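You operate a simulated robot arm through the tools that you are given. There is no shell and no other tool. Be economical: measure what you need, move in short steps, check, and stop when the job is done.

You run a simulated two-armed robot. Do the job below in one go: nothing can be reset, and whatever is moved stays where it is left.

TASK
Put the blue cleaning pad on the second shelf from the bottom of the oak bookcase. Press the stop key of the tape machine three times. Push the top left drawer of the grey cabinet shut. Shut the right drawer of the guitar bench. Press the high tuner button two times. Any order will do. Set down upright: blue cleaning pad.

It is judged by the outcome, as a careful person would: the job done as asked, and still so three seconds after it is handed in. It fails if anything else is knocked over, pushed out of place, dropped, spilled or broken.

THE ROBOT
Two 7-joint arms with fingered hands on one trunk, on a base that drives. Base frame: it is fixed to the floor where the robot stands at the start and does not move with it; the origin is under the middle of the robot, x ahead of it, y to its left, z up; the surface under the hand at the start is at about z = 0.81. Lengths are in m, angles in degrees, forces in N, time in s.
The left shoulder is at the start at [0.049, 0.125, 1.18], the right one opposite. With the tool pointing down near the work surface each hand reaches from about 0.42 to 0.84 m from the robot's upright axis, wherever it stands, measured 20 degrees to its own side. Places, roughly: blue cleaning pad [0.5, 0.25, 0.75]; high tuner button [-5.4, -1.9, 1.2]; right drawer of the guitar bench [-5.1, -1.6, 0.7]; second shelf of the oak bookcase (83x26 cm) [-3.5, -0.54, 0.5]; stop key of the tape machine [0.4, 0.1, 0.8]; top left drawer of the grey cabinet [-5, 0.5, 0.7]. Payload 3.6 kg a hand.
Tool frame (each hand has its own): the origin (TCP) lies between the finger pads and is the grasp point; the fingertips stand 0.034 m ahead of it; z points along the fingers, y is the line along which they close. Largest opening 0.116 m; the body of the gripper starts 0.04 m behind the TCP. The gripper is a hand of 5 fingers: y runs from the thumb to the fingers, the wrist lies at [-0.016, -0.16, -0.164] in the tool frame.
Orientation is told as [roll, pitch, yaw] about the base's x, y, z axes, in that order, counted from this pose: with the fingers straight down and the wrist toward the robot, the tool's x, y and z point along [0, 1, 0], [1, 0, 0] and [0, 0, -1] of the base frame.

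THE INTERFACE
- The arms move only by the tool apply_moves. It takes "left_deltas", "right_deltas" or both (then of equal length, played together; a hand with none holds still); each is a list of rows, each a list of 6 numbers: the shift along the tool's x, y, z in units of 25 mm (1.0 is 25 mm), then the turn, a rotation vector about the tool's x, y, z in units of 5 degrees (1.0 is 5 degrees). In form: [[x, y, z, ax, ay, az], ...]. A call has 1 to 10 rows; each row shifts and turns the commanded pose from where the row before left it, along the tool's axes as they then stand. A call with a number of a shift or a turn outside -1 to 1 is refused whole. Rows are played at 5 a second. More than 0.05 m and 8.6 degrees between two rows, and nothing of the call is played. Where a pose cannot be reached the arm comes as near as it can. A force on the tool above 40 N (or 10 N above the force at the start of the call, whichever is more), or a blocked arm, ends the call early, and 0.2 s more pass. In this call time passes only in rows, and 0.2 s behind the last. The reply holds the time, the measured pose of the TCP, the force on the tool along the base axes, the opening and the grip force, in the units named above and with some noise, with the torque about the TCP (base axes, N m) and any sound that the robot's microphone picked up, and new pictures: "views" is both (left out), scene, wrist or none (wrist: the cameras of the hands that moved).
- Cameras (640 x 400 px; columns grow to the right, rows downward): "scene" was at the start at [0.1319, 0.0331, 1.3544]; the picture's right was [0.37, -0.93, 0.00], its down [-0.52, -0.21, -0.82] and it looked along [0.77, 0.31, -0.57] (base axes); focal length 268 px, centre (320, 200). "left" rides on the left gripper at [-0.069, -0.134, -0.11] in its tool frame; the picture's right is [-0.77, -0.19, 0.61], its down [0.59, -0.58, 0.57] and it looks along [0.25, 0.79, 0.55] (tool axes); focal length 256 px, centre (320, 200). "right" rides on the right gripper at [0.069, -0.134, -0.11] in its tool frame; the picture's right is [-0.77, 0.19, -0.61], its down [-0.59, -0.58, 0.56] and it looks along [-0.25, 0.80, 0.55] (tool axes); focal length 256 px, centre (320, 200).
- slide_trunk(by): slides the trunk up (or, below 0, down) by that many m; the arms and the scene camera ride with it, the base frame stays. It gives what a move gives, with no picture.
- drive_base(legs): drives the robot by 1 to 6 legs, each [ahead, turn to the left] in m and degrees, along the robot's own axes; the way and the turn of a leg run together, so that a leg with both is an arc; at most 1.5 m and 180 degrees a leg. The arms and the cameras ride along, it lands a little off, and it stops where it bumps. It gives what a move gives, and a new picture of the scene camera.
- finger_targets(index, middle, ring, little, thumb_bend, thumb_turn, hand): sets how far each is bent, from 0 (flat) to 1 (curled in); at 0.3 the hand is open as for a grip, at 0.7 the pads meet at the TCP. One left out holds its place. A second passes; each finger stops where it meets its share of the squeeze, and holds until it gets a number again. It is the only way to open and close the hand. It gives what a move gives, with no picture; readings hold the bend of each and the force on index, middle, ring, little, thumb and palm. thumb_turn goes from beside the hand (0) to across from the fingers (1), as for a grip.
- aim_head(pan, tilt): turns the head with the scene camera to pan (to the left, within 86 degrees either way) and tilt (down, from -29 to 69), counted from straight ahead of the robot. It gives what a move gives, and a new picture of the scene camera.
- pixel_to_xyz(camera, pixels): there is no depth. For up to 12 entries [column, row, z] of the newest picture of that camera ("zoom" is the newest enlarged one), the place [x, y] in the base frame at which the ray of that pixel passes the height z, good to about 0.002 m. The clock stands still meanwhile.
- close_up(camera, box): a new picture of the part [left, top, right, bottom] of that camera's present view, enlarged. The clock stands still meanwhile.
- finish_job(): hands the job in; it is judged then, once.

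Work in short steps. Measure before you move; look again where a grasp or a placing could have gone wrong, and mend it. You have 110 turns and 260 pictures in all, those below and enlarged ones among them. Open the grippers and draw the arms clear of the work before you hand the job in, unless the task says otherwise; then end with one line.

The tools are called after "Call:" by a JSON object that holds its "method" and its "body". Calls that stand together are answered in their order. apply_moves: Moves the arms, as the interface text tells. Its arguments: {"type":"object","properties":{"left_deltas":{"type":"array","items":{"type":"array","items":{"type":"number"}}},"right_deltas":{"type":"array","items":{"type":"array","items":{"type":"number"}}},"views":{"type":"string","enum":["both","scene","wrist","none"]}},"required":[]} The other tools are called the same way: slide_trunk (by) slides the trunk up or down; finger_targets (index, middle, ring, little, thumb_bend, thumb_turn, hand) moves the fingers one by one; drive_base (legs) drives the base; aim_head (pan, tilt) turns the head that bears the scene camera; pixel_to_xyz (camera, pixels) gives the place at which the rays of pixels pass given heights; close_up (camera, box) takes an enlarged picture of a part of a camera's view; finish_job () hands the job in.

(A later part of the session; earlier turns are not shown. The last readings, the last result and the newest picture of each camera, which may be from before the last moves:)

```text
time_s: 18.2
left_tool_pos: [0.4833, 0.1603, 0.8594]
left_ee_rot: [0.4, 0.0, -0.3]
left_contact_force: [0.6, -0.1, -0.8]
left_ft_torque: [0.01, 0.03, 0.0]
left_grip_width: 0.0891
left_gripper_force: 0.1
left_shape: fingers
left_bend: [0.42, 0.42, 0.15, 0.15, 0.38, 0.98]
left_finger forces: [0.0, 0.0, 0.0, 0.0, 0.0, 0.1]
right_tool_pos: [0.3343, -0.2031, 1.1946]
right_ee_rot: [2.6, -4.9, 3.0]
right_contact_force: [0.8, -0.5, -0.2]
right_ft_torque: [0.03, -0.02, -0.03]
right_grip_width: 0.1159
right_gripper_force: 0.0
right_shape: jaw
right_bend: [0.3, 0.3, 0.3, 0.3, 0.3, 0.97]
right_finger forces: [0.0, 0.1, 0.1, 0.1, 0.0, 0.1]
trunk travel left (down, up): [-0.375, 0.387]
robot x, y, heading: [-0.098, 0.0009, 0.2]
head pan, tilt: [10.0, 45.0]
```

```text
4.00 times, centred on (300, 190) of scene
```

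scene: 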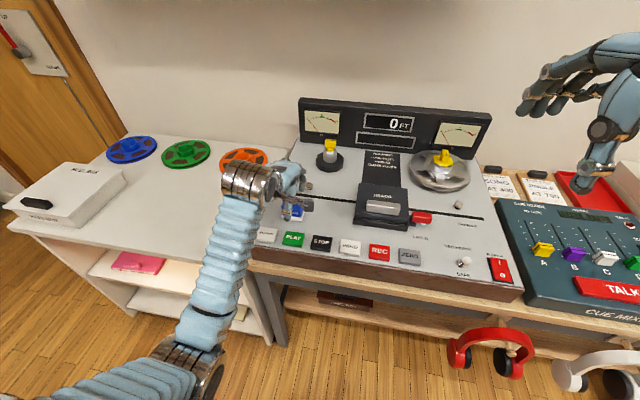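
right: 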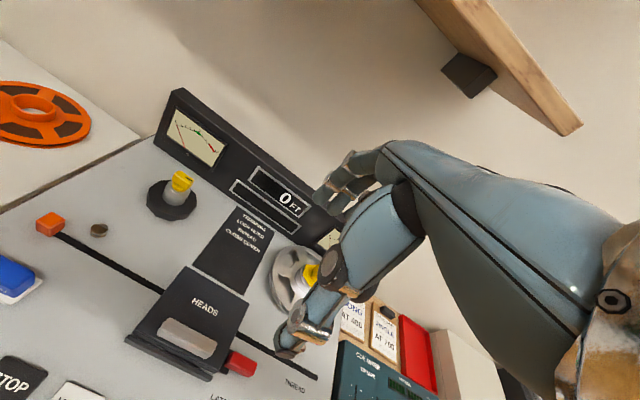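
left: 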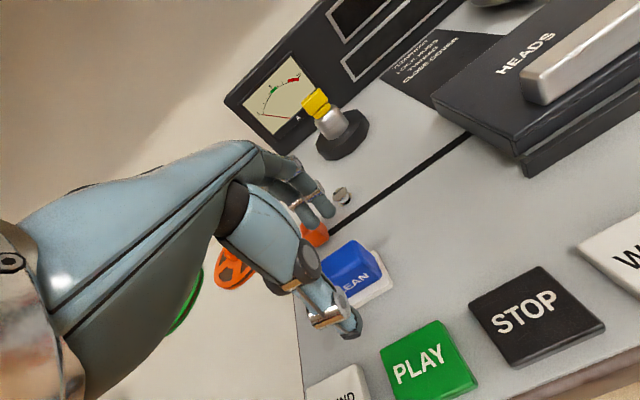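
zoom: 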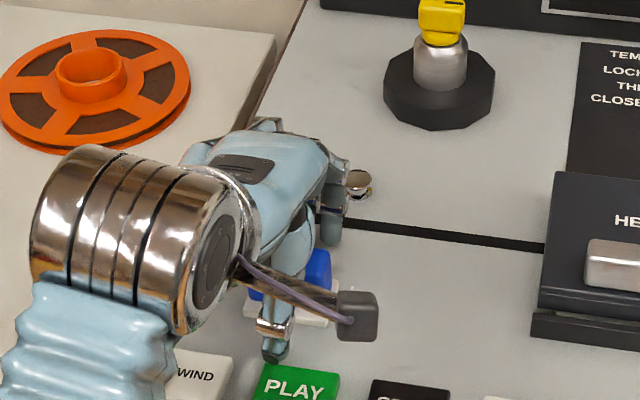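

Everything is free of contact. Close index, middle and thumb on the block.

Call:
{"method": "finger_targets", "body": {"hand": "left", "index": 0.6, "middle": 0.6, "thumb_bend": 0.6}}

Call:
{"method": "close_up", "body": {"camera": "left", "box": [240, 150, 480, 400]}}

```text
time_s: 19.2
left_tool_pos: [0.4824, 0.1613, 0.8593]
left_ee_rot: [0.4, 0.0, -0.3]
left_contact_force: [-0.5, 0.4, -0.4]
left_ft_torque: [0.03, 0.03, -0.01]
left_grip_width: 0.031
left_gripper_force: 0.2
left_shape: fingers
left_bend: [0.6, 0.6, 0.15, 0.15, 0.6, 1.0]
left_finger forces: [0.0, 0.0, 0.0, 0.0, 0.0, 0.1]
right_tool_pos: [0.3354, -0.2036, 1.195]
right_ee_rot: [2.6, -4.9, 3.0]
right_contact_force: [0.1, -0.6, 0.0]
right_ft_torque: [0.02, 0.01, -0.01]
right_grip_width: 0.1159
right_gripper_force: 0.1
right_shape: jaw
right_bend: [0.3, 0.3, 0.3, 0.3, 0.3, 0.97]
right_finger forces: [0.1, 0.0, 0.0, 0.1, 0.0, 0.0]
trunk travel left (down, up): [-0.375, 0.387]
robot x, y, heading: [-0.1003, -0.0005, 0.0]
head pan, tilt: [10.0, 45.0]
```

```text
1.60 times, centred on (360, 275) of left
```

zoom: 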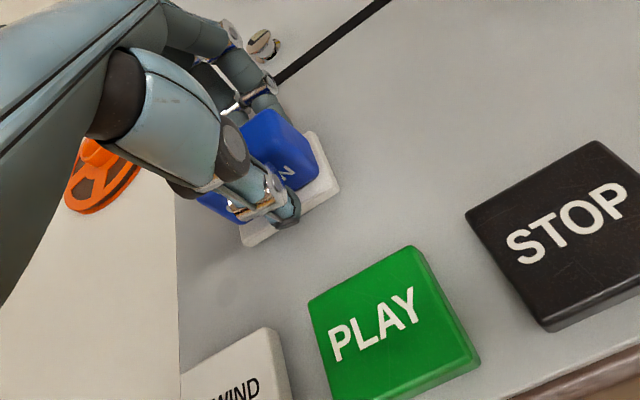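

Nearly in contact and well centred. Close fully.

Call:
{"method": "finger_targets", "body": {"hand": "left", "index": 0.72, "middle": 0.72, "thumb_bend": 0.72}}

```text
time_s: 20.2
left_tool_pos: [0.4837, 0.1609, 0.8583]
left_ee_rot: [0.3, -0.1, -0.3]
left_contact_force: [1.2, 0.5, -0.3]
left_ft_torque: [0.0, 0.03, 0.01]
left_grip_width: 0.023
left_gripper_force: 23.6
left_shape: fingers
left_bend: [0.65, 0.64, 0.15, 0.15, 0.64, 1.0]
left_finger forces: [11.6, 12.1, 0.1, 0.1, 23.6, 0.0]
right_tool_pos: [0.3345, -0.2033, 1.195]
right_ee_rot: [2.6, -5.0, 3.0]
right_contact_force: [0.2, -0.4, 0.1]
right_ft_torque: [0.04, -0.02, 0.0]
right_grip_width: 0.1158
right_gripper_force: 0.1
right_shape: jaw
right_bend: [0.3, 0.3, 0.3, 0.3, 0.3, 0.97]
right_finger forces: [0.0, 0.1, 0.0, 0.0, 0.0, 0.1]
trunk travel left (down, up): [-0.375, 0.387]
robot x, y, heading: [-0.0984, 0.0016, 0.0]
head pan, tilt: [10.0, 45.0]
```

Firm grip (23.6 N). Lift straight up and look.

Call:
{"method": "apply_moves", "body": {"left_deltas": [[0, 0, -0.5, 0, 0, 0], [0, 0, -1, 0, 0, 0], [0, 0, -1, 0, 0, 0], [0, 0, -1, 0, 0, 0], [0, 0, -1, 0, 0, 0], [0, 0, -1, 0, 0, 0], [0, -1, -1, 0, 0, 0], [0, -1, -1, 0, 0, 0], [0, -1, -1, 0, 0, 0], [0, -1, -1, 0, 0, 0]], "views": "both"}}

```text
time_s: 22.4
left_tool_pos: [0.3819, 0.1619, 1.0973]
left_ee_rot: [0.4, 0.1, -0.3]
left_contact_force: [0.1, -0.9, -0.6]
left_ft_torque: [0.0, -0.04, 0.06]
left_grip_width: 0.0223
left_gripper_force: 22.5
left_shape: fingers
left_bend: [0.66, 0.64, 0.15, 0.15, 0.64, 1.0]
left_finger forces: [11.0, 11.7, 0.0, 0.0, 22.5, 0.0]
right_tool_pos: [0.3345, -0.2035, 1.1942]
right_ee_rot: [2.6, -5.0, 3.0]
right_contact_force: [-1.5, -0.4, 0.4]
right_ft_torque: [0.03, -0.02, -0.02]
right_grip_width: 0.1161
right_gripper_force: 0.0
right_shape: jaw
right_bend: [0.3, 0.3, 0.3, 0.3, 0.3, 0.97]
right_finger forces: [0.1, 0.0, 0.0, 0.1, 0.0, 0.0]
trunk travel left (down, up): [-0.375, 0.387]
robot x, y, heading: [-0.1029, 0.0003, 0.3]
head pan, tilt: [10.0, 45.0]
```

scene: 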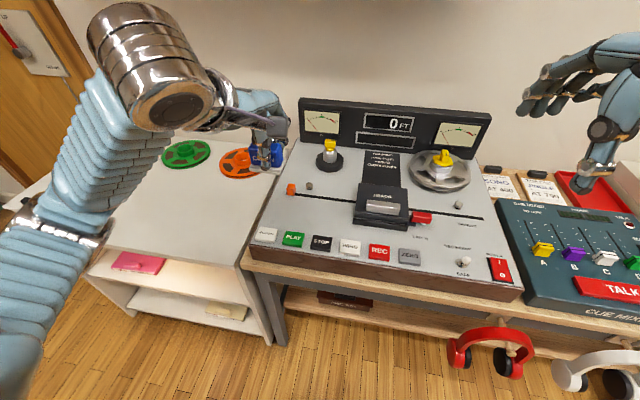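
left: 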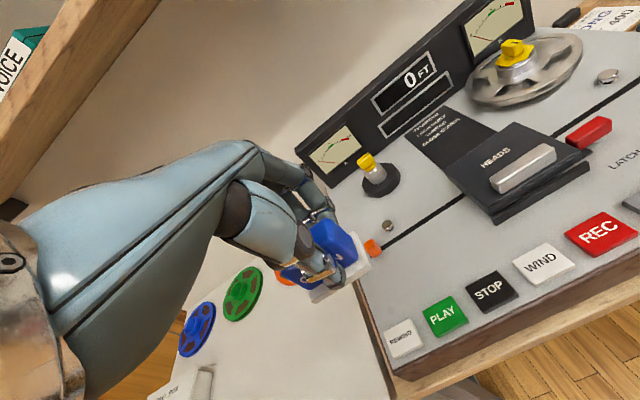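

Pad is held. Back off from the bench, and look to both sides before turning.

Call:
{"method": "drive_base", "body": {"legs": [[-0.45, 0]]}}

Call:
{"method": "aim_head", "body": {"pan": 80, "tilt": 20}}

Call:
{"method": "aim_head", "body": {"pan": -80, "tilt": 20}}

```text
time_s: 25.1
left_tool_pos: [-0.0685, 0.1627, 1.0973]
left_ee_rot: [0.3, 0.0, 0.0]
left_contact_force: [-0.5, 0.4, -0.8]
left_ft_torque: [-0.03, 0.03, 0.0]
left_grip_width: 0.0226
left_gripper_force: 22.3
left_shape: fingers
left_bend: [0.66, 0.64, 0.15, 0.15, 0.64, 1.0]
left_finger forces: [11.0, 11.5, 0.0, 0.0, 22.7, 0.1]
right_tool_pos: [-0.115, -0.2022, 1.195]
right_ee_rot: [2.6, -5.0, 3.2]
right_contact_force: [0.2, -0.2, -0.4]
right_ft_torque: [0.01, -0.02, -0.03]
right_grip_width: 0.1162
right_gripper_force: 0.0
right_shape: jaw
right_bend: [0.3, 0.3, 0.3, 0.3, 0.3, 0.97]
right_finger forces: [0.1, 0.0, 0.0, 0.1, 0.0, 0.0]
trunk travel left (down, up): [-0.375, 0.387]
robot x, y, heading: [-0.547, -0.0036, 0.4]
head pan, tilt: [10.0, 45.0]
```

scene: 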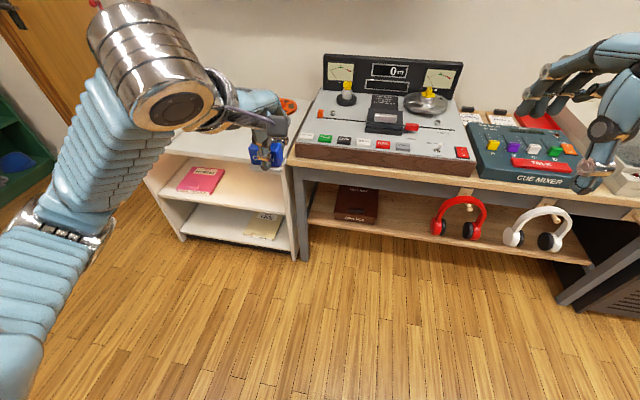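

```text
time_s: 26.6
left_tool_pos: [-0.0676, 0.1636, 1.0971]
left_ee_rot: [0.5, 0.1, 0.0]
left_contact_force: [0.8, -0.8, -1.6]
left_ft_torque: [-0.01, -0.03, 0.03]
left_grip_width: 0.0224
left_gripper_force: 22.5
left_shape: fingers
left_bend: [0.66, 0.64, 0.15, 0.15, 0.64, 1.0]
left_finger forces: [11.0, 11.7, 0.0, 0.0, 22.5, 0.1]
right_tool_pos: [-0.1136, -0.2026, 1.1943]
right_ee_rot: [2.6, -5.0, 3.2]
right_contact_force: [0.6, 0.3, -0.2]
right_ft_torque: [0.03, 0.03, -0.04]
right_grip_width: 0.1161
right_gripper_force: 0.0
right_shape: jaw
right_bend: [0.3, 0.3, 0.3, 0.3, 0.3, 0.97]
right_finger forces: [0.0, 0.0, 0.0, 0.0, 0.1, 0.0]
trunk travel left (down, up): [-0.375, 0.387]
robot x, y, heading: [-0.5474, -0.0015, 0.2]
head pan, tilt: [80.0, 20.0]
```

scene: 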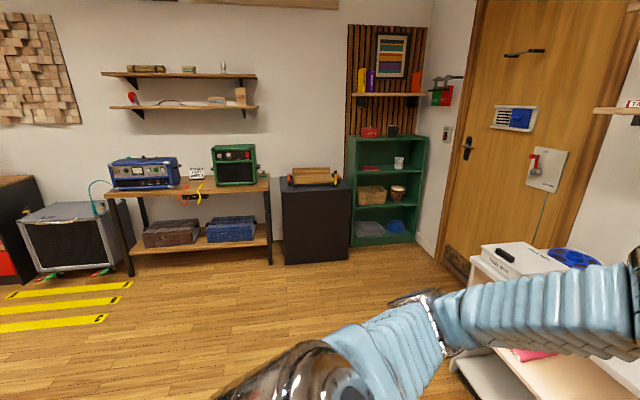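

```text
time_s: 29.0
left_tool_pos: [-0.0681, 0.1631, 1.0963]
left_ee_rot: [0.4, 0.0, 0.0]
left_contact_force: [0.0, 0.4, -0.3]
left_ft_torque: [0.0, -0.04, 0.02]
left_grip_width: 0.0226
left_gripper_force: 22.1
left_shape: fingers
left_bend: [0.66, 0.64, 0.15, 0.15, 0.64, 1.0]
left_finger forces: [11.0, 11.5, 0.1, 0.0, 22.5, 0.0]
right_tool_pos: [-0.1151, -0.2023, 1.1943]
right_ee_rot: [2.6, -5.0, 3.3]
right_contact_force: [0.5, 0.0, -0.9]
right_ft_torque: [0.03, 0.0, 0.0]
right_grip_width: 0.1159
right_gripper_force: 0.1
right_shape: jaw
right_bend: [0.3, 0.3, 0.3, 0.3, 0.3, 0.97]
right_finger forces: [0.1, 0.0, 0.0, 0.0, 0.0, 0.0]
trunk travel left (down, up): [-0.375, 0.387]
robot x, y, heading: [-0.5471, -0.0027, 0.3]
head pan, tilt: [-80.0, 20.0]
```

scene: 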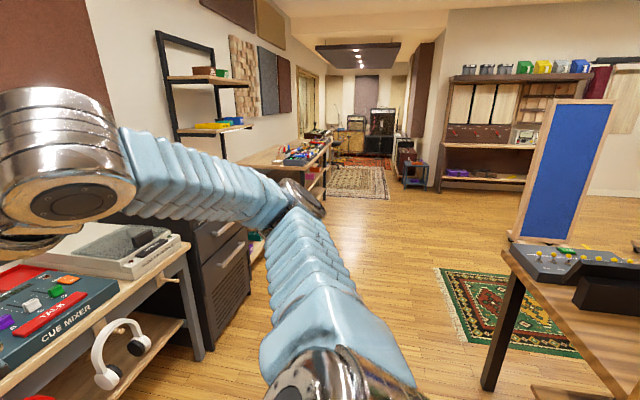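

The left side is open. Turn left 90°, look around, with the head ahead.

Call:
{"method": "drive_base", "body": {"legs": [[0, 100]]}}

Call:
{"method": "aim_head", "body": {"pan": 75, "tilt": 20}}

```text
time_s: 33.7
left_tool_pos: [-0.8076, 0.4373, 1.097]
left_ee_rot: [0.4, 0.0, 101.3]
left_contact_force: [0.2, -0.7, -0.4]
left_ft_torque: [-0.01, -0.01, -0.02]
left_grip_width: 0.0219
left_gripper_force: 21.7
left_shape: fingers
left_bend: [0.66, 0.64, 0.15, 0.15, 0.64, 1.0]
left_finger forces: [10.6, 11.2, 0.1, 0.0, 21.8, 0.0]
right_tool_pos: [-0.4404, 0.465, 1.1941]
right_ee_rot: [2.6, -5.0, 104.9]
right_contact_force: [0.0, 0.6, 1.3]
right_ft_torque: [0.02, -0.04, 0.0]
right_grip_width: 0.1156
right_gripper_force: 0.0
right_shape: jaw
right_bend: [0.3, 0.3, 0.3, 0.3, 0.3, 0.97]
right_finger forces: [0.0, 0.0, 0.0, 0.1, 0.1, 0.0]
trunk travel left (down, up): [-0.375, 0.387]
robot x, y, heading: [-0.5515, -0.0, 101.7]
head pan, tilt: [-80.0, 20.0]
```

scene: 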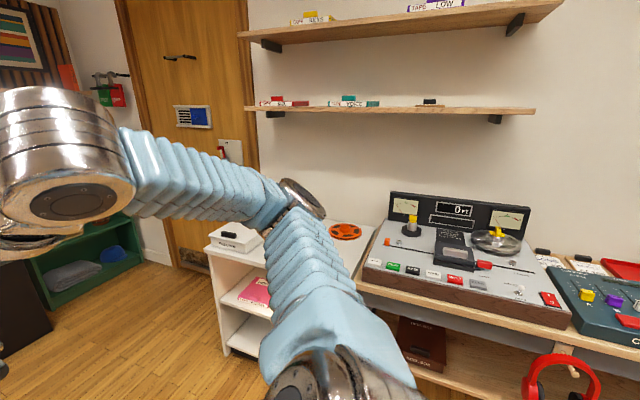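

```text
time_s: 36.1
left_tool_pos: [-0.807, 0.438, 1.0965]
left_ee_rot: [0.4, 0.0, 101.4]
left_contact_force: [-0.1, 0.3, 0.2]
left_ft_torque: [0.02, -0.01, 0.01]
left_grip_width: 0.022
left_gripper_force: 21.8
left_shape: fingers
left_bend: [0.66, 0.64, 0.15, 0.15, 0.64, 1.0]
left_finger forces: [10.6, 11.2, 0.1, 0.0, 21.8, 0.0]
right_tool_pos: [-0.4391, 0.4661, 1.1939]
right_ee_rot: [2.6, -5.0, 104.9]
right_contact_force: [-0.1, -0.1, 0.1]
right_ft_torque: [0.02, -0.01, 0.02]
right_grip_width: 0.1158
right_gripper_force: 0.0
right_shape: jaw
right_bend: [0.3, 0.3, 0.3, 0.3, 0.3, 0.97]
right_finger forces: [0.0, 0.0, 0.0, 0.0, 0.1, 0.0]
trunk travel left (down, up): [-0.375, 0.387]
robot x, y, heading: [-0.5491, -0.0021, 101.8]
head pan, tilt: [75.0, 20.0]
```

scene: 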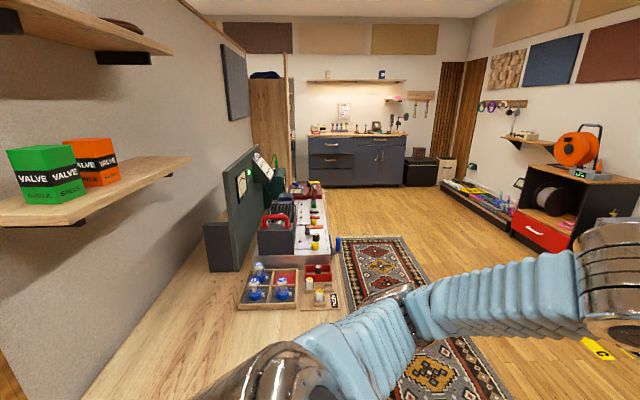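

Bench on the left, a tall oak piece beyond it at (268,120). Measure the bench edge and the bookcase position.

Call:
{"method": "close_up", "body": {"camera": "scene", "box": [220, 40, 460, 240]}}

Call:
{"method": "pixel_to_xyz", "body": {"camera": "scene", "pixels": [[340, 300, 0.8], [330, 240, 0.8], [292, 180, 0.0], [290, 80, 1.8], [252, 80, 1.8], [345, 238, 0.0], [405, 185, 0.0], [308, 183, 0.0], [408, 146, 0.8]]}}

```text
2.00 times, centred on (340, 140) of scene
```

zoom: 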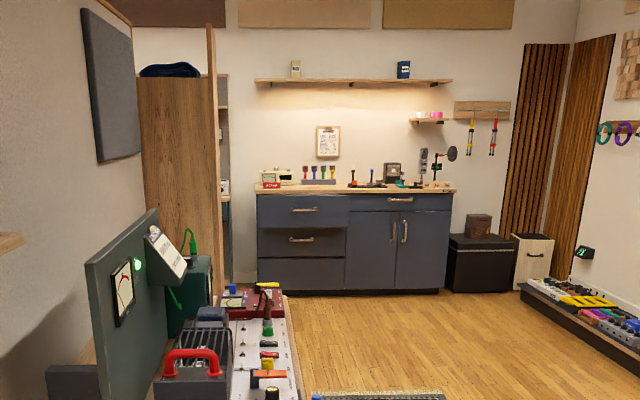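

```text
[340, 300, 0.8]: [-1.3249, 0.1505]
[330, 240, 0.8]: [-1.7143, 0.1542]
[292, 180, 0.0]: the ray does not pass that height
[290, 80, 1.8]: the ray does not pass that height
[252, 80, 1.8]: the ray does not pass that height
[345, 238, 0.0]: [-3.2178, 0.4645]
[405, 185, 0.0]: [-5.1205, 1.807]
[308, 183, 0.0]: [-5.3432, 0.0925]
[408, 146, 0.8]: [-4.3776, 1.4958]
```

Bench front edge is at y≈0.15. Drive to y≈0.75, then turn to heading 180.

Call:
{"method": "drive_base", "body": {"legs": [[0.75, 0], [0, 78]]}}

Call:
{"method": "aim_head", "body": {"pan": 10, "tilt": 15}}

```text
time_s: 43.6
left_tool_pos: [-1.1848, 0.5747, 1.0983]
left_ee_rot: [0.3, 0.0, -180.0]
left_contact_force: [-0.2, 0.4, 0.2]
left_ft_torque: [-0.01, -0.01, -0.01]
left_grip_width: 0.0218
left_gripper_force: 21.6
left_shape: fingers
left_bend: [0.66, 0.65, 0.15, 0.15, 0.64, 1.0]
left_finger forces: [10.4, 11.0, 0.0, 0.1, 21.2, 0.1]
right_tool_pos: [-1.1384, 0.939, 1.1936]
right_ee_rot: [2.5, -5.0, -176.7]
right_contact_force: [0.0, 0.0, -0.8]
right_ft_torque: [0.03, -0.02, -0.01]
right_grip_width: 0.1159
right_gripper_force: 0.0
right_shape: jaw
right_bend: [0.3, 0.3, 0.3, 0.3, 0.3, 0.97]
right_finger forces: [0.1, 0.1, 0.1, 0.0, 0.0, 0.0]
trunk travel left (down, up): [-0.375, 0.387]
robot x, y, heading: [-0.7027, 0.7353, -179.6]
head pan, tilt: [75.0, 20.0]
```

scene: 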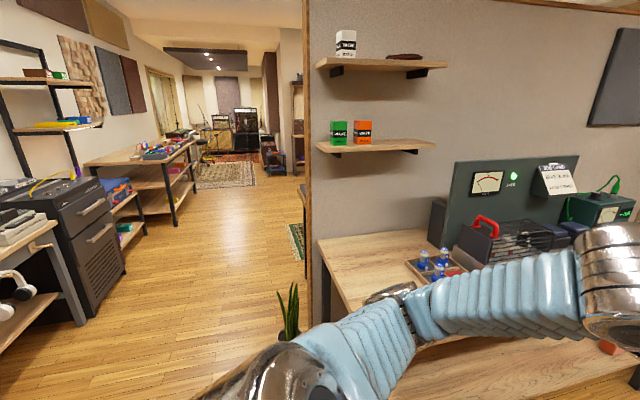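

```text
time_s: 44.9
left_tool_pos: [-1.185, 0.5738, 1.0966]
left_ee_rot: [0.4, -0.1, -180.0]
left_contact_force: [0.0, 0.2, -0.4]
left_ft_torque: [0.01, 0.02, 0.02]
left_grip_width: 0.0217
left_gripper_force: 22.0
left_shape: fingers
left_bend: [0.66, 0.65, 0.15, 0.15, 0.64, 1.0]
left_finger forces: [10.4, 11.0, 0.0, 0.1, 21.3, 0.1]
right_tool_pos: [-1.1389, 0.9396, 1.1923]
right_ee_rot: [2.5, -5.0, -176.7]
right_contact_force: [-0.6, -0.7, 0.9]
right_ft_torque: [-0.04, 0.01, 0.02]
right_grip_width: 0.1157
right_gripper_force: 0.0
right_shape: jaw
right_bend: [0.3, 0.3, 0.3, 0.3, 0.3, 0.97]
right_finger forces: [0.1, 0.1, 0.0, 0.1, 0.1, 0.1]
trunk travel left (down, up): [-0.375, 0.387]
robot x, y, heading: [-0.7054, 0.7382, -179.8]
head pan, tilt: [10.0, 15.0]
```

scene: 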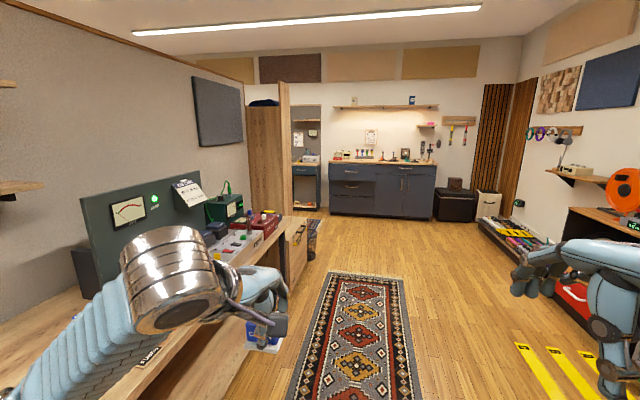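

Path ahead along y≈0.74 is clear. Drive 1.5 m and look toward the left.

Call:
{"method": "drive_base", "body": {"legs": [[1.5, 0], [0.4, 0]]}}

Call:
{"method": "aim_head", "body": {"pan": 45, "tilt": 20}}

```text
time_s: 54.4
left_tool_pos: [-3.0746, 0.5518, 1.0978]
left_ee_rot: [0.4, -0.1, -179.6]
left_contact_force: [0.0, -0.2, -1.8]
left_ft_torque: [-0.01, -0.02, 0.01]
left_grip_width: 0.0216
left_gripper_force: 21.0
left_shape: fingers
left_bend: [0.66, 0.65, 0.15, 0.15, 0.64, 1.0]
left_finger forces: [10.4, 10.9, 0.0, 0.0, 21.4, 0.1]
right_tool_pos: [-3.0327, 0.9181, 1.1949]
right_ee_rot: [2.7, -4.9, -176.3]
right_contact_force: [-0.9, -0.6, -0.1]
right_ft_torque: [0.01, 0.01, -0.01]
right_grip_width: 0.1159
right_gripper_force: 0.1
right_shape: jaw
right_bend: [0.3, 0.3, 0.3, 0.3, 0.3, 0.97]
right_finger forces: [0.0, 0.1, 0.1, 0.0, 0.1, 0.1]
trunk travel left (down, up): [-0.375, 0.387]
robot x, y, heading: [-2.5924, 0.7195, -179.1]
head pan, tilt: [10.0, 15.0]
```

scene: 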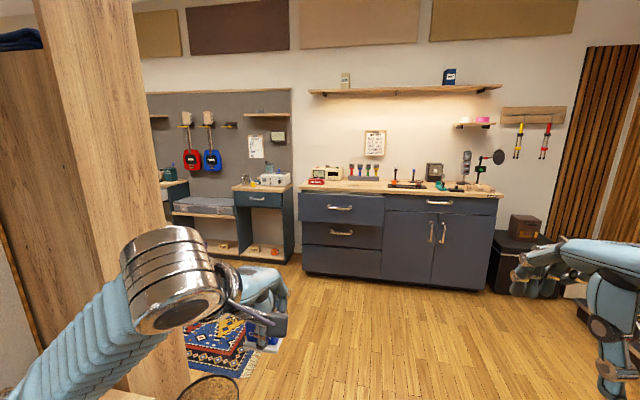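

```text
time_s: 55.4
left_tool_pos: [-3.0763, 0.5514, 1.097]
left_ee_rot: [0.3, 0.0, -179.6]
left_contact_force: [-0.3, 0.7, -0.8]
left_ft_torque: [-0.01, -0.01, 0.01]
left_grip_width: 0.0218
left_gripper_force: 21.6
left_shape: fingers
left_bend: [0.66, 0.65, 0.15, 0.15, 0.64, 1.0]
left_finger forces: [10.4, 11.0, 0.0, 0.0, 21.4, 0.0]
right_tool_pos: [-3.0322, 0.9184, 1.1946]
right_ee_rot: [2.7, -5.0, -176.4]
right_contact_force: [-0.1, 0.3, 0.2]
right_ft_torque: [-0.02, -0.02, 0.0]
right_grip_width: 0.1157
right_gripper_force: 0.1
right_shape: jaw
right_bend: [0.3, 0.3, 0.3, 0.3, 0.3, 0.97]
right_finger forces: [0.0, 0.0, 0.2, 0.0, 0.0, 0.0]
trunk travel left (down, up): [-0.375, 0.387]
robot x, y, heading: [-2.5958, 0.7191, -179.2]
head pan, tilt: [45.0, 20.0]
```

scene: 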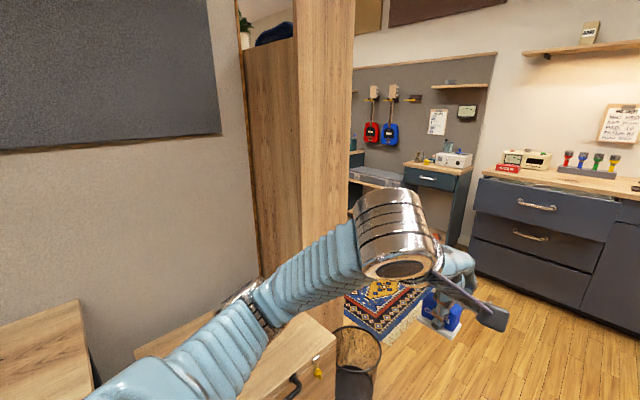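

The bookcase is behind the oak post at left. Drive on 0.9 m and look left at it.

Call:
{"method": "drive_base", "body": {"legs": [[0.9, 0]]}}

Call:
{"method": "aim_head", "body": {"pan": 86, "tilt": 25}}

```text
time_s: 60.2
left_tool_pos: [-3.9947, 0.5621, 1.0976]
left_ee_rot: [0.4, 0.0, 179.0]
left_contact_force: [0.1, 0.4, -0.5]
left_ft_torque: [0.01, 0.01, -0.01]
left_grip_width: 0.022
left_gripper_force: 21.4
left_shape: fingers
left_bend: [0.66, 0.65, 0.15, 0.15, 0.64, 1.0]
left_finger forces: [10.4, 10.9, 0.0, 0.1, 21.4, 0.0]
right_tool_pos: [-3.9426, 0.9261, 1.1938]
right_ee_rot: [2.5, -4.9, -177.7]
right_contact_force: [-0.1, -0.4, 0.3]
right_ft_torque: [0.0, 0.0, 0.02]
right_grip_width: 0.1158
right_gripper_force: 0.1
right_shape: jaw
right_bend: [0.3, 0.3, 0.3, 0.3, 0.3, 0.97]
right_finger forces: [0.0, 0.1, 0.0, 0.0, 0.0, 0.1]
trunk travel left (down, up): [-0.375, 0.387]
robot x, y, heading: [-3.507, 0.72, 179.3]
head pan, tilt: [45.0, 20.0]
```

scene: 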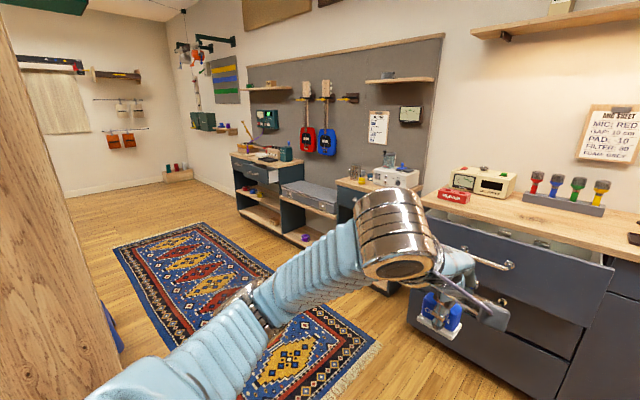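

```text
time_s: 61.3
left_tool_pos: [-3.9947, 0.5631, 1.0979]
left_ee_rot: [0.5, 0.0, 179.0]
left_contact_force: [-0.1, 0.1, -1.5]
left_ft_torque: [0.0, 0.03, 0.03]
left_grip_width: 0.0217
left_gripper_force: 21.2
left_shape: fingers
left_bend: [0.66, 0.65, 0.15, 0.15, 0.64, 1.0]
left_finger forces: [10.4, 10.8, 0.1, 0.0, 21.3, 0.1]
right_tool_pos: [-3.9407, 0.9278, 1.194]
right_ee_rot: [2.6, -5.0, -177.7]
right_contact_force: [-0.3, -0.3, -0.6]
right_ft_torque: [-0.03, 0.0, -0.02]
right_grip_width: 0.1158
right_gripper_force: 0.0
right_shape: jaw
right_bend: [0.3, 0.3, 0.3, 0.3, 0.3, 0.97]
right_finger forces: [0.0, 0.0, 0.0, 0.0, 0.1, 0.1]
trunk travel left (down, up): [-0.375, 0.387]
robot x, y, heading: [-3.5109, 0.7204, 179.4]
head pan, tilt: [85.9, 25.0]
```

scene: 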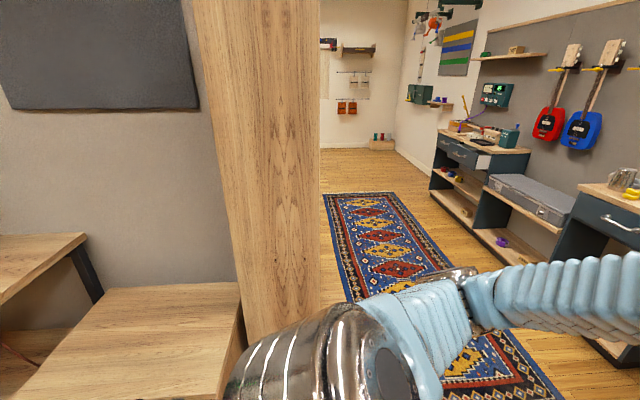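

The bookcase opens toward -x (the alcove). Look ahead at the grey cabinet to know clearances before moving around.

Call:
{"method": "aim_head", "body": {"pan": 12, "tilt": 35}}

```text
time_s: 62.8
left_tool_pos: [-3.9939, 0.5616, 1.0985]
left_ee_rot: [0.4, 0.0, 179.0]
left_contact_force: [0.3, 0.2, -0.4]
left_ft_torque: [0.0, 0.0, 0.01]
left_grip_width: 0.0217
left_gripper_force: 21.0
left_shape: fingers
left_bend: [0.66, 0.65, 0.15, 0.15, 0.64, 1.0]
left_finger forces: [10.4, 10.9, 0.0, 0.0, 21.2, 0.0]
right_tool_pos: [-3.9406, 0.9273, 1.1939]
right_ee_rot: [2.6, -5.0, -177.6]
right_contact_force: [-0.1, -0.6, -0.4]
right_ft_torque: [-0.02, -0.03, 0.02]
right_grip_width: 0.116
right_gripper_force: 0.0
right_shape: jaw
right_bend: [0.3, 0.3, 0.3, 0.3, 0.3, 0.97]
right_finger forces: [0.0, 0.0, 0.0, 0.0, 0.0, 0.0]
trunk travel left (down, up): [-0.375, 0.387]
robot x, y, heading: [-3.5106, 0.7208, 179.4]
head pan, tilt: [12.0, 35.0]
```

scene: 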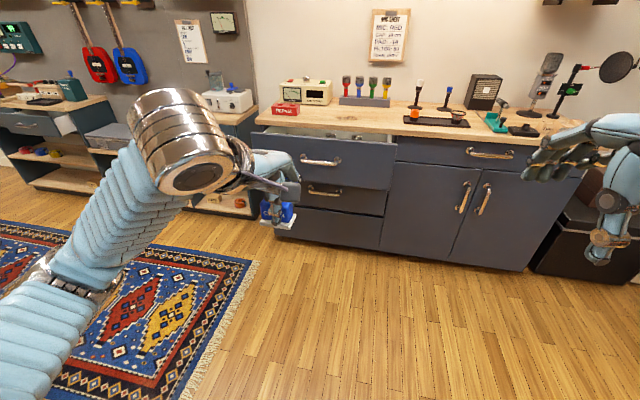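

Call:
{"method": "pixel_to_xyz", "body": {"camera": "scene", "pixels": [[278, 236, 0.02], [519, 270, 0.02], [253, 132, 0.83], [395, 150, 0.83], [320, 162, 0.75], [395, 134, 0.88], [500, 143, 0.88], [490, 155, 0.78], [258, 120, 0.88], [195, 212, 0.02], [255, 262, 0.0]]}}

```text
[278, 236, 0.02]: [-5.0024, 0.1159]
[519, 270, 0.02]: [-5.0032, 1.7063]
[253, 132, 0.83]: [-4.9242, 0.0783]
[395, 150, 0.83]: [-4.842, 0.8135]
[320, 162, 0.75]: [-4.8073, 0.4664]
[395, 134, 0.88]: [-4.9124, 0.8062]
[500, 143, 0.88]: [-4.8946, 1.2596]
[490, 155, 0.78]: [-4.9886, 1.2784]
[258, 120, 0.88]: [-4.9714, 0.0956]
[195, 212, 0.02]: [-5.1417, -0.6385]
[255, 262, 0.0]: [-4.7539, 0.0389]
```

Cabinet front is x≈-5.0, so there is ample space. Drive to x≈-4.33, turn left, go down the alcove, keep looking at the bookcase.

Call:
{"method": "drive_base", "body": {"legs": [[0.82, 0], [0, 90], [1.0, 0]]}}

Call:
{"method": "aim_head", "body": {"pan": 75, "tilt": 30}}

```text
time_s: 75.8
left_tool_pos: [-4.1536, -0.7577, 1.0984]
left_ee_rot: [0.4, 0.1, -90.1]
left_contact_force: [0.5, -0.4, -0.7]
left_ft_torque: [-0.02, -0.02, -0.01]
left_grip_width: 0.0217
left_gripper_force: 21.1
left_shape: fingers
left_bend: [0.67, 0.65, 0.15, 0.15, 0.64, 1.0]
left_finger forces: [10.0, 10.7, 0.0, 0.0, 20.8, 0.0]
right_tool_pos: [-4.5174, -0.7117, 1.1941]
right_ee_rot: [2.6, -5.1, -86.9]
right_contact_force: [0.1, -0.2, -0.1]
right_ft_torque: [0.03, -0.01, -0.01]
right_grip_width: 0.1159
right_gripper_force: 0.1
right_shape: jaw
right_bend: [0.3, 0.3, 0.3, 0.3, 0.3, 0.97]
right_finger forces: [0.0, 0.0, 0.0, 0.0, 0.0, 0.0]
trunk travel left (down, up): [-0.375, 0.387]
robot x, y, heading: [-4.314, -0.2735, -89.8]
head pan, tilt: [12.0, 35.0]
```

scene: 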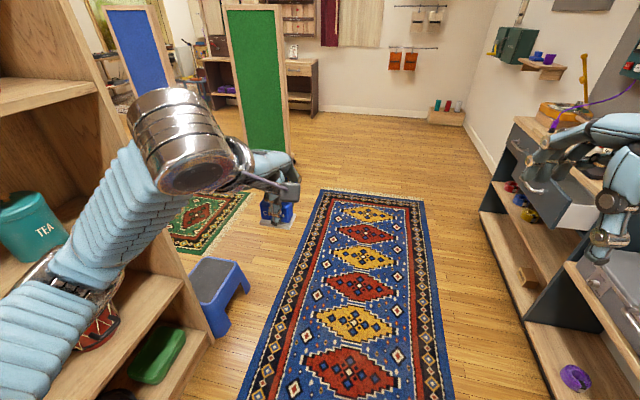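

```text
time_s: 77.1
left_tool_pos: [-4.1516, -0.7571, 1.0978]
left_ee_rot: [0.3, -0.1, -90.1]
left_contact_force: [0.5, 0.5, -1.1]
left_ft_torque: [0.0, -0.01, 0.01]
left_grip_width: 0.0215
left_gripper_force: 20.7
left_shape: fingers
left_bend: [0.67, 0.65, 0.15, 0.15, 0.64, 1.0]
left_finger forces: [10.1, 10.6, 0.0, 0.0, 20.8, 0.0]
right_tool_pos: [-4.5164, -0.7101, 1.1941]
right_ee_rot: [2.7, -5.0, -86.8]
right_contact_force: [-0.3, 0.4, 0.4]
right_ft_torque: [0.0, 0.0, 0.01]
right_grip_width: 0.1159
right_gripper_force: 0.0
right_shape: jaw
right_bend: [0.3, 0.3, 0.3, 0.3, 0.3, 0.97]
right_finger forces: [0.0, 0.0, 0.0, 0.0, 0.0, 0.1]
trunk travel left (down, up): [-0.375, 0.387]
robot x, y, heading: [-4.3163, -0.2762, -89.9]
head pan, tilt: [75.0, 30.0]
```

scene: 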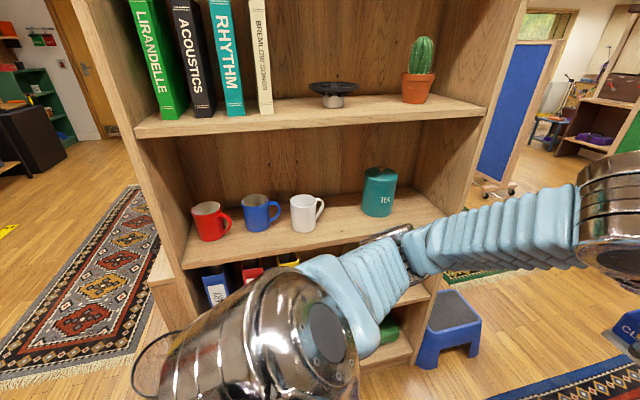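

The bookcase faces us. Estimate its front plane from shelf edges before turning.

Call:
{"method": "pixel_to_xyz", "body": {"camera": "scene", "pixels": [[137, 130, 1.2], [137, 130, 1.1], [487, 108, 1.2], [487, 108, 1.1], [185, 265, 0.8], [185, 265, 0.75], [410, 362, 0.0], [478, 356, 0.0], [465, 290, 0.25]]}}

```text
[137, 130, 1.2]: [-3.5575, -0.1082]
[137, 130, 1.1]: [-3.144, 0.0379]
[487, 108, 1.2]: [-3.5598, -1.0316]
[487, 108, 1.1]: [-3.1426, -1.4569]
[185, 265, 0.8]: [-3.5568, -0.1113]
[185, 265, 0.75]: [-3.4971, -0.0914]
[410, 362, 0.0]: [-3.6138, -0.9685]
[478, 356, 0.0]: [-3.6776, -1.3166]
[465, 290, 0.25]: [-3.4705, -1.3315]
```

Front plane ≈ x=-3.64, y from -0.13 to -0.95. Turning has 0.17 m clearance. Advance 0.2 m and turn to face it.

Call:
{"method": "drive_base", "body": {"legs": [[0.22, 0], [0, 90]]}}

Call:
{"method": "aim_head", "body": {"pan": -8, "tilt": 48}}

```text
time_s: 82.6
left_tool_pos: [-3.8304, -0.3365, 1.0973]
left_ee_rot: [0.2, 0.0, -0.8]
left_contact_force: [-0.2, -0.2, -1.2]
left_ft_torque: [0.04, 0.0, -0.01]
left_grip_width: 0.0209
left_gripper_force: 20.4
left_shape: fingers
left_bend: [0.67, 0.65, 0.15, 0.15, 0.64, 1.0]
left_finger forces: [10.0, 10.4, 0.0, 0.0, 20.4, 0.0]
right_tool_pos: [-3.8825, -0.7021, 1.1932]
right_ee_rot: [2.6, -5.0, 2.5]
right_contact_force: [-0.5, -0.1, -0.7]
right_ft_torque: [0.02, 0.01, -0.02]
right_grip_width: 0.116
right_gripper_force: 0.0
right_shape: jaw
right_bend: [0.3, 0.3, 0.3, 0.3, 0.3, 0.97]
right_finger forces: [0.0, 0.0, 0.0, 0.1, 0.0, 0.0]
trunk travel left (down, up): [-0.375, 0.387]
robot x, y, heading: [-4.3128, -0.4962, -0.3]
head pan, tilt: [75.0, 30.0]
```

scene: 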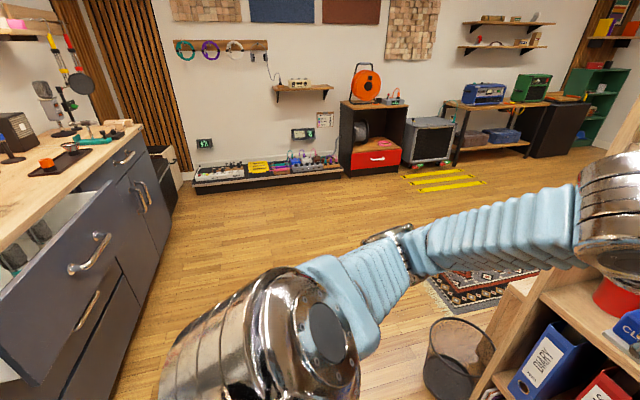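

```text
time_s: 84.2
left_tool_pos: [-3.8315, -0.3368, 1.0983]
left_ee_rot: [0.3, -0.1, -0.9]
left_contact_force: [0.6, 0.3, -1.1]
left_ft_torque: [-0.01, 0.03, 0.01]
left_grip_width: 0.021
left_gripper_force: 20.2
left_shape: fingers
left_bend: [0.67, 0.65, 0.15, 0.15, 0.64, 1.0]
left_finger forces: [9.9, 10.5, 0.0, 0.0, 20.4, 0.0]
right_tool_pos: [-3.8815, -0.7019, 1.1942]
right_ee_rot: [2.5, -5.0, 2.5]
right_contact_force: [-0.8, -0.4, -0.6]
right_ft_torque: [0.01, -0.03, 0.02]
right_grip_width: 0.116
right_gripper_force: 0.0
right_shape: jaw
right_bend: [0.3, 0.3, 0.3, 0.3, 0.3, 0.97]
right_finger forces: [0.0, 0.1, 0.0, 0.0, 0.0, 0.0]
trunk travel left (down, up): [-0.375, 0.387]
robot x, y, heading: [-4.3149, -0.4993, -0.4]
head pan, tilt: [-8.0, 48.0]
```

scene: 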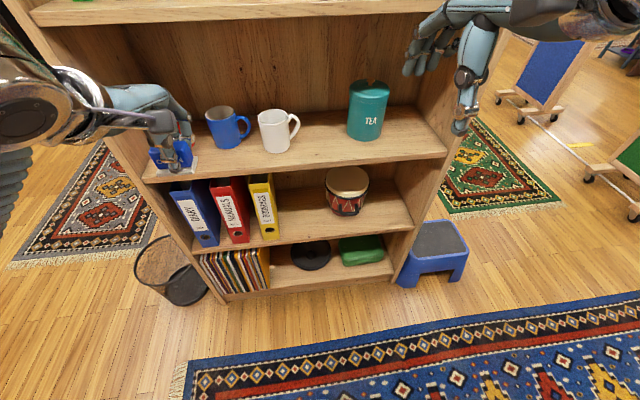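

Second shelf holds three folders and a drum; there is free room between (290,215) and right of the drum. Zoom and measure.

Call:
{"method": "close_up", "body": {"camera": "scene", "box": [180, 100, 436, 300]}}

Call:
{"method": "pixel_to_xyz", "body": {"camera": "scene", "pixels": [[300, 240, 0.5], [300, 240, 0.45], [300, 240, 0.4], [300, 170, 0.8], [300, 170, 0.75], [300, 290, 0.1], [300, 290, 0.15], [412, 225, 0.45], [412, 225, 0.5]]}}

```text
2.00 times, centred on (308, 200) of scene
```

zoom: 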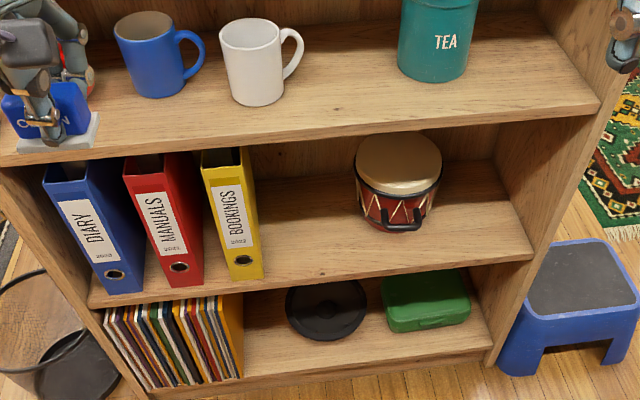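

```text
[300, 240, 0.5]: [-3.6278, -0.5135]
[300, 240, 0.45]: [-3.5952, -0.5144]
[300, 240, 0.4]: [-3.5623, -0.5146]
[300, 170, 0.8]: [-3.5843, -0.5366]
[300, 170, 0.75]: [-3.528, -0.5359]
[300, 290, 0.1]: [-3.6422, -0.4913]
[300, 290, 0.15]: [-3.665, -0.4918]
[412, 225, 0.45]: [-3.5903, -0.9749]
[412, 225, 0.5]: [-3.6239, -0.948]
```

Call:
{"method": "pixel_to_xyz", "body": {"camera": "zoom", "pixels": [[330, 268, 0.5], [330, 268, 0.53], [330, 284, 0.5], [330, 284, 0.48], [330, 138, 0.8], [330, 138, 0.83], [330, 124, 0.83], [245, 278, 0.51], [268, 262, 0.51], [375, 222, 0.51], [405, 230, 0.51]]}}

```text
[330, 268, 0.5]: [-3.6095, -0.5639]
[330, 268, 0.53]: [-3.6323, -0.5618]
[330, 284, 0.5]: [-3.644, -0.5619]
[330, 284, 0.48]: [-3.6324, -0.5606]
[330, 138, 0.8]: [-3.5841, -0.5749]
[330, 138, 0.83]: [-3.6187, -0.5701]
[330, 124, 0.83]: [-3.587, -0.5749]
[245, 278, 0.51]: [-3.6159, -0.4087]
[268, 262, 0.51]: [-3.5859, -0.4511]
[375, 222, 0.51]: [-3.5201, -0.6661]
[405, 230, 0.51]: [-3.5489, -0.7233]
```

Gap between folder (y≈-0.45) and drum (y≈-0.65) is 0.2 m; shelf top z≈0.51, next shelf ≈0.83. I shift the base 0.2 m in -y so the left arm is well placed, then lower the trunk.

Call:
{"method": "drive_base", "body": {"legs": [[0, -90], [0.2, 0], [0, 90]]}}

Call:
{"method": "slide_trunk", "body": {"by": -0.3}}

Call:
{"method": "aim_head", "body": {"pan": 5, "tilt": 35}}

```text
time_s: 93.4
left_tool_pos: [-3.832, -0.5169, 1.098]
left_ee_rot: [0.4, 0.0, 1.3]
left_contact_force: [0.1, -0.7, -0.5]
left_ft_torque: [-0.03, -0.01, -0.01]
left_grip_width: 0.0208
left_gripper_force: 19.3
left_shape: fingers
left_bend: [0.67, 0.65, 0.15, 0.15, 0.64, 1.0]
left_finger forces: [9.7, 10.1, 0.0, 0.0, 19.6, 0.0]
right_tool_pos: [-3.868, -0.8824, 1.1941]
right_ee_rot: [2.6, -5.0, 4.6]
right_contact_force: [0.2, -0.2, 0.5]
right_ft_torque: [0.04, 0.01, 0.03]
right_grip_width: 0.1158
right_gripper_force: 0.0
right_shape: jaw
right_bend: [0.3, 0.3, 0.3, 0.3, 0.3, 0.97]
right_finger forces: [0.1, 0.1, 0.0, 0.1, 0.0, 0.0]
trunk travel left (down, up): [-0.375, 0.387]
robot x, y, heading: [-4.3087, -0.6925, 1.6]
head pan, tilt: [-8.0, 48.0]
```

scene: 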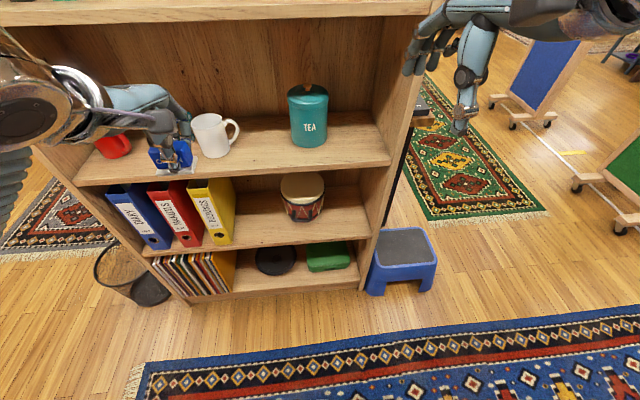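

```text
time_s: 96.4
left_tool_pos: [-3.7915, -0.5168, 0.6856]
left_ee_rot: [0.2, 15.8, 1.3]
left_contact_force: [-0.3, -0.2, -0.8]
left_ft_torque: [0.0, -0.01, -0.03]
left_grip_width: 0.0204
left_gripper_force: 19.7
left_shape: fingers
left_bend: [0.67, 0.65, 0.15, 0.15, 0.64, 1.0]
left_finger forces: [9.6, 10.2, 0.0, 0.0, 19.8, 0.0]
right_tool_pos: [-3.8018, -0.8811, 0.791]
right_ee_rot: [3.3, 10.7, 4.7]
right_contact_force: [-0.6, 0.3, 0.1]
right_ft_torque: [0.01, -0.02, 0.01]
right_grip_width: 0.1159
right_gripper_force: 0.0
right_shape: jaw
right_bend: [0.3, 0.3, 0.3, 0.3, 0.3, 0.97]
right_finger forces: [0.0, 0.0, 0.0, 0.1, 0.0, 0.0]
trunk travel left (down, up): [-0.075, 0.687]
robot x, y, heading: [-4.3138, -0.6935, 1.6]
head pan, tilt: [-8.0, 48.0]
```

```text
time_s: 97.1
left_tool_pos: [-3.7926, -0.5157, 0.6851]
left_ee_rot: [0.1, 15.7, 1.4]
left_contact_force: [-0.4, 0.4, -1.3]
left_ft_torque: [0.01, 0.02, 0.02]
left_grip_width: 0.0203
left_gripper_force: 20.2
left_shape: fingers
left_bend: [0.67, 0.65, 0.15, 0.15, 0.64, 1.0]
left_finger forces: [9.7, 10.3, 0.0, 0.1, 19.7, 0.0]
right_tool_pos: [-3.8036, -0.8824, 0.7919]
right_ee_rot: [3.5, 10.7, 4.6]
right_contact_force: [-0.4, -0.1, -0.3]
right_ft_torque: [-0.02, -0.01, -0.02]
right_grip_width: 0.1158
right_gripper_force: 0.1
right_shape: jaw
right_bend: [0.3, 0.3, 0.3, 0.3, 0.3, 0.97]
right_finger forces: [0.1, 0.0, 0.0, 0.0, 0.0, 0.1]
trunk travel left (down, up): [-0.075, 0.687]
robot x, y, heading: [-4.3101, -0.6905, 1.6]
head pan, tilt: [5.0, 35.0]
```

scene: 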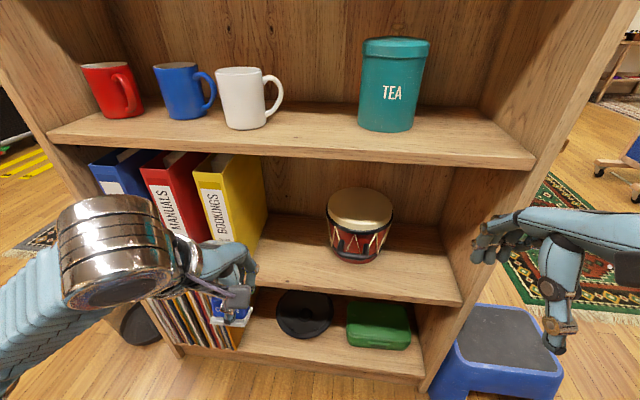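

The trunk leaned, tilting the hands 15.7°. I correct the left hand's pitch, and remeasure the shelf from this closer view.

Call:
{"method": "apply_moves", "body": {"left_deltas": [[0, 0, 0, -0.8, 0, 0], [0, 0, 0, -0.8, 0, 0], [0, 0, 0, -0.8, 0, 0], [0, 0, 0, -0.74, 0, 0]], "views": "both"}}

Call:
{"method": "close_up", "body": {"camera": "scene", "box": [200, 130, 480, 330]}}

```text
time_s: 98.1
left_tool_pos: [-3.7546, -0.5335, 0.696]
left_ee_rot: [0.3, 4.2, 1.3]
left_contact_force: [-0.6, -0.1, 0.1]
left_ft_torque: [-0.04, 0.0, 0.0]
left_grip_width: 0.0207
left_gripper_force: 20.2
left_shape: fingers
left_bend: [0.67, 0.65, 0.15, 0.15, 0.64, 1.0]
left_finger forces: [9.5, 10.1, 0.0, 0.0, 19.7, 0.0]
left hand out of reach, approached as far as the arm can: row 1, 2, 3, 4
right_tool_pos: [-3.803, -0.8816, 0.7899]
right_ee_rot: [3.4, 10.7, 4.6]
right_contact_force: [0.5, -0.4, -1.2]
right_ft_torque: [-0.03, 0.0, 0.01]
right_grip_width: 0.1163
right_gripper_force: 0.1
right_shape: jaw
right_bend: [0.3, 0.3, 0.3, 0.3, 0.3, 0.97]
right_finger forces: [0.0, 0.0, 0.1, 0.0, 0.1, 0.0]
trunk travel left (down, up): [-0.075, 0.687]
robot x, y, heading: [-4.3075, -0.6934, 1.8]
head pan, tilt: [5.0, 35.0]
```

scene: 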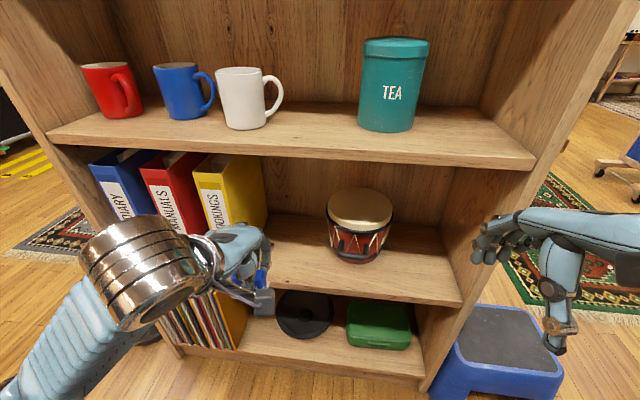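
left: 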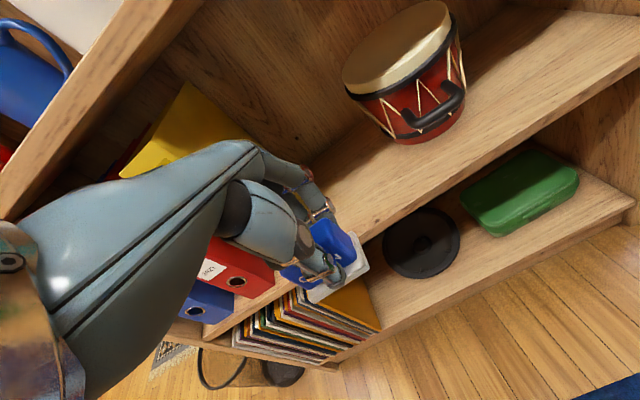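

```text
2.00 times, centred on (340, 230) of scene
```

zoom: 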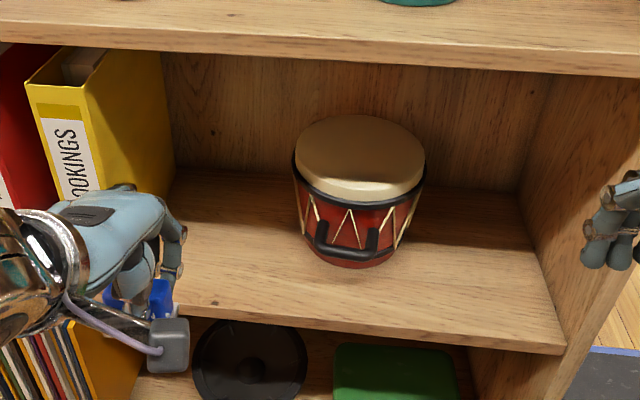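

Reach is cramped here; extending forward should free it. Shift to y≈-0.56 and go forward at z≈0.69 (pad bottom well above the shelf), watching.

Call:
{"method": "apply_moves", "body": {"left_deltas": [[-0.8, 0.3, 0, 0, 0, 0], [0, 1, 0, 0, 0, 0], [0, 1, 0, 0, 0, 0], [0, 1, 0, 0, 0, 0]], "views": "both"}}

```text
time_s: 99.1
left_tool_pos: [-3.6697, -0.552, 0.6855]
left_ee_rot: [0.2, 4.4, 1.2]
left_contact_force: [0.2, -0.3, 0.5]
left_ft_torque: [-0.05, -0.04, 0.01]
left_grip_width: 0.0202
left_gripper_force: 20.0
left_shape: fingers
left_bend: [0.67, 0.65, 0.15, 0.15, 0.64, 1.0]
left_finger forces: [9.6, 10.1, 0.1, 0.1, 19.8, 0.0]
right_tool_pos: [-3.7994, -0.8814, 0.7892]
right_ee_rot: [3.4, 11.0, 4.6]
right_contact_force: [-0.1, -0.5, -0.5]
right_ft_torque: [0.01, -0.07, -0.05]
right_grip_width: 0.116
right_gripper_force: 0.1
right_shape: jaw
right_bend: [0.3, 0.3, 0.3, 0.3, 0.3, 0.97]
right_finger forces: [0.0, 0.0, 0.0, 0.0, 0.0, 0.0]
trunk travel left (down, up): [-0.075, 0.687]
robot x, y, heading: [-4.3118, -0.6949, 1.6]
head pan, tilt: [5.0, 35.0]
```

scene: 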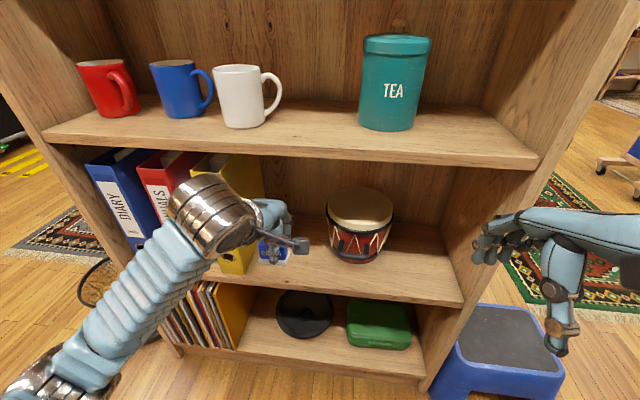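
left: 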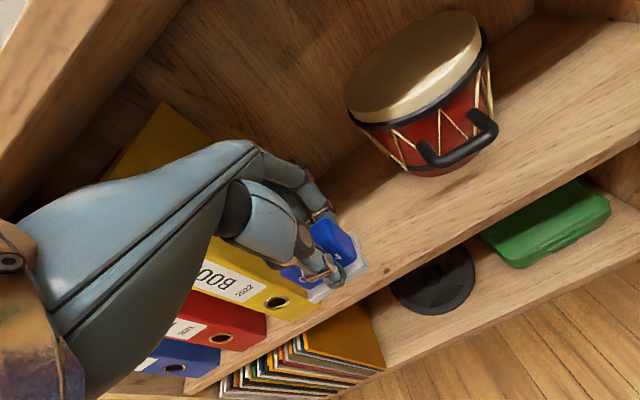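

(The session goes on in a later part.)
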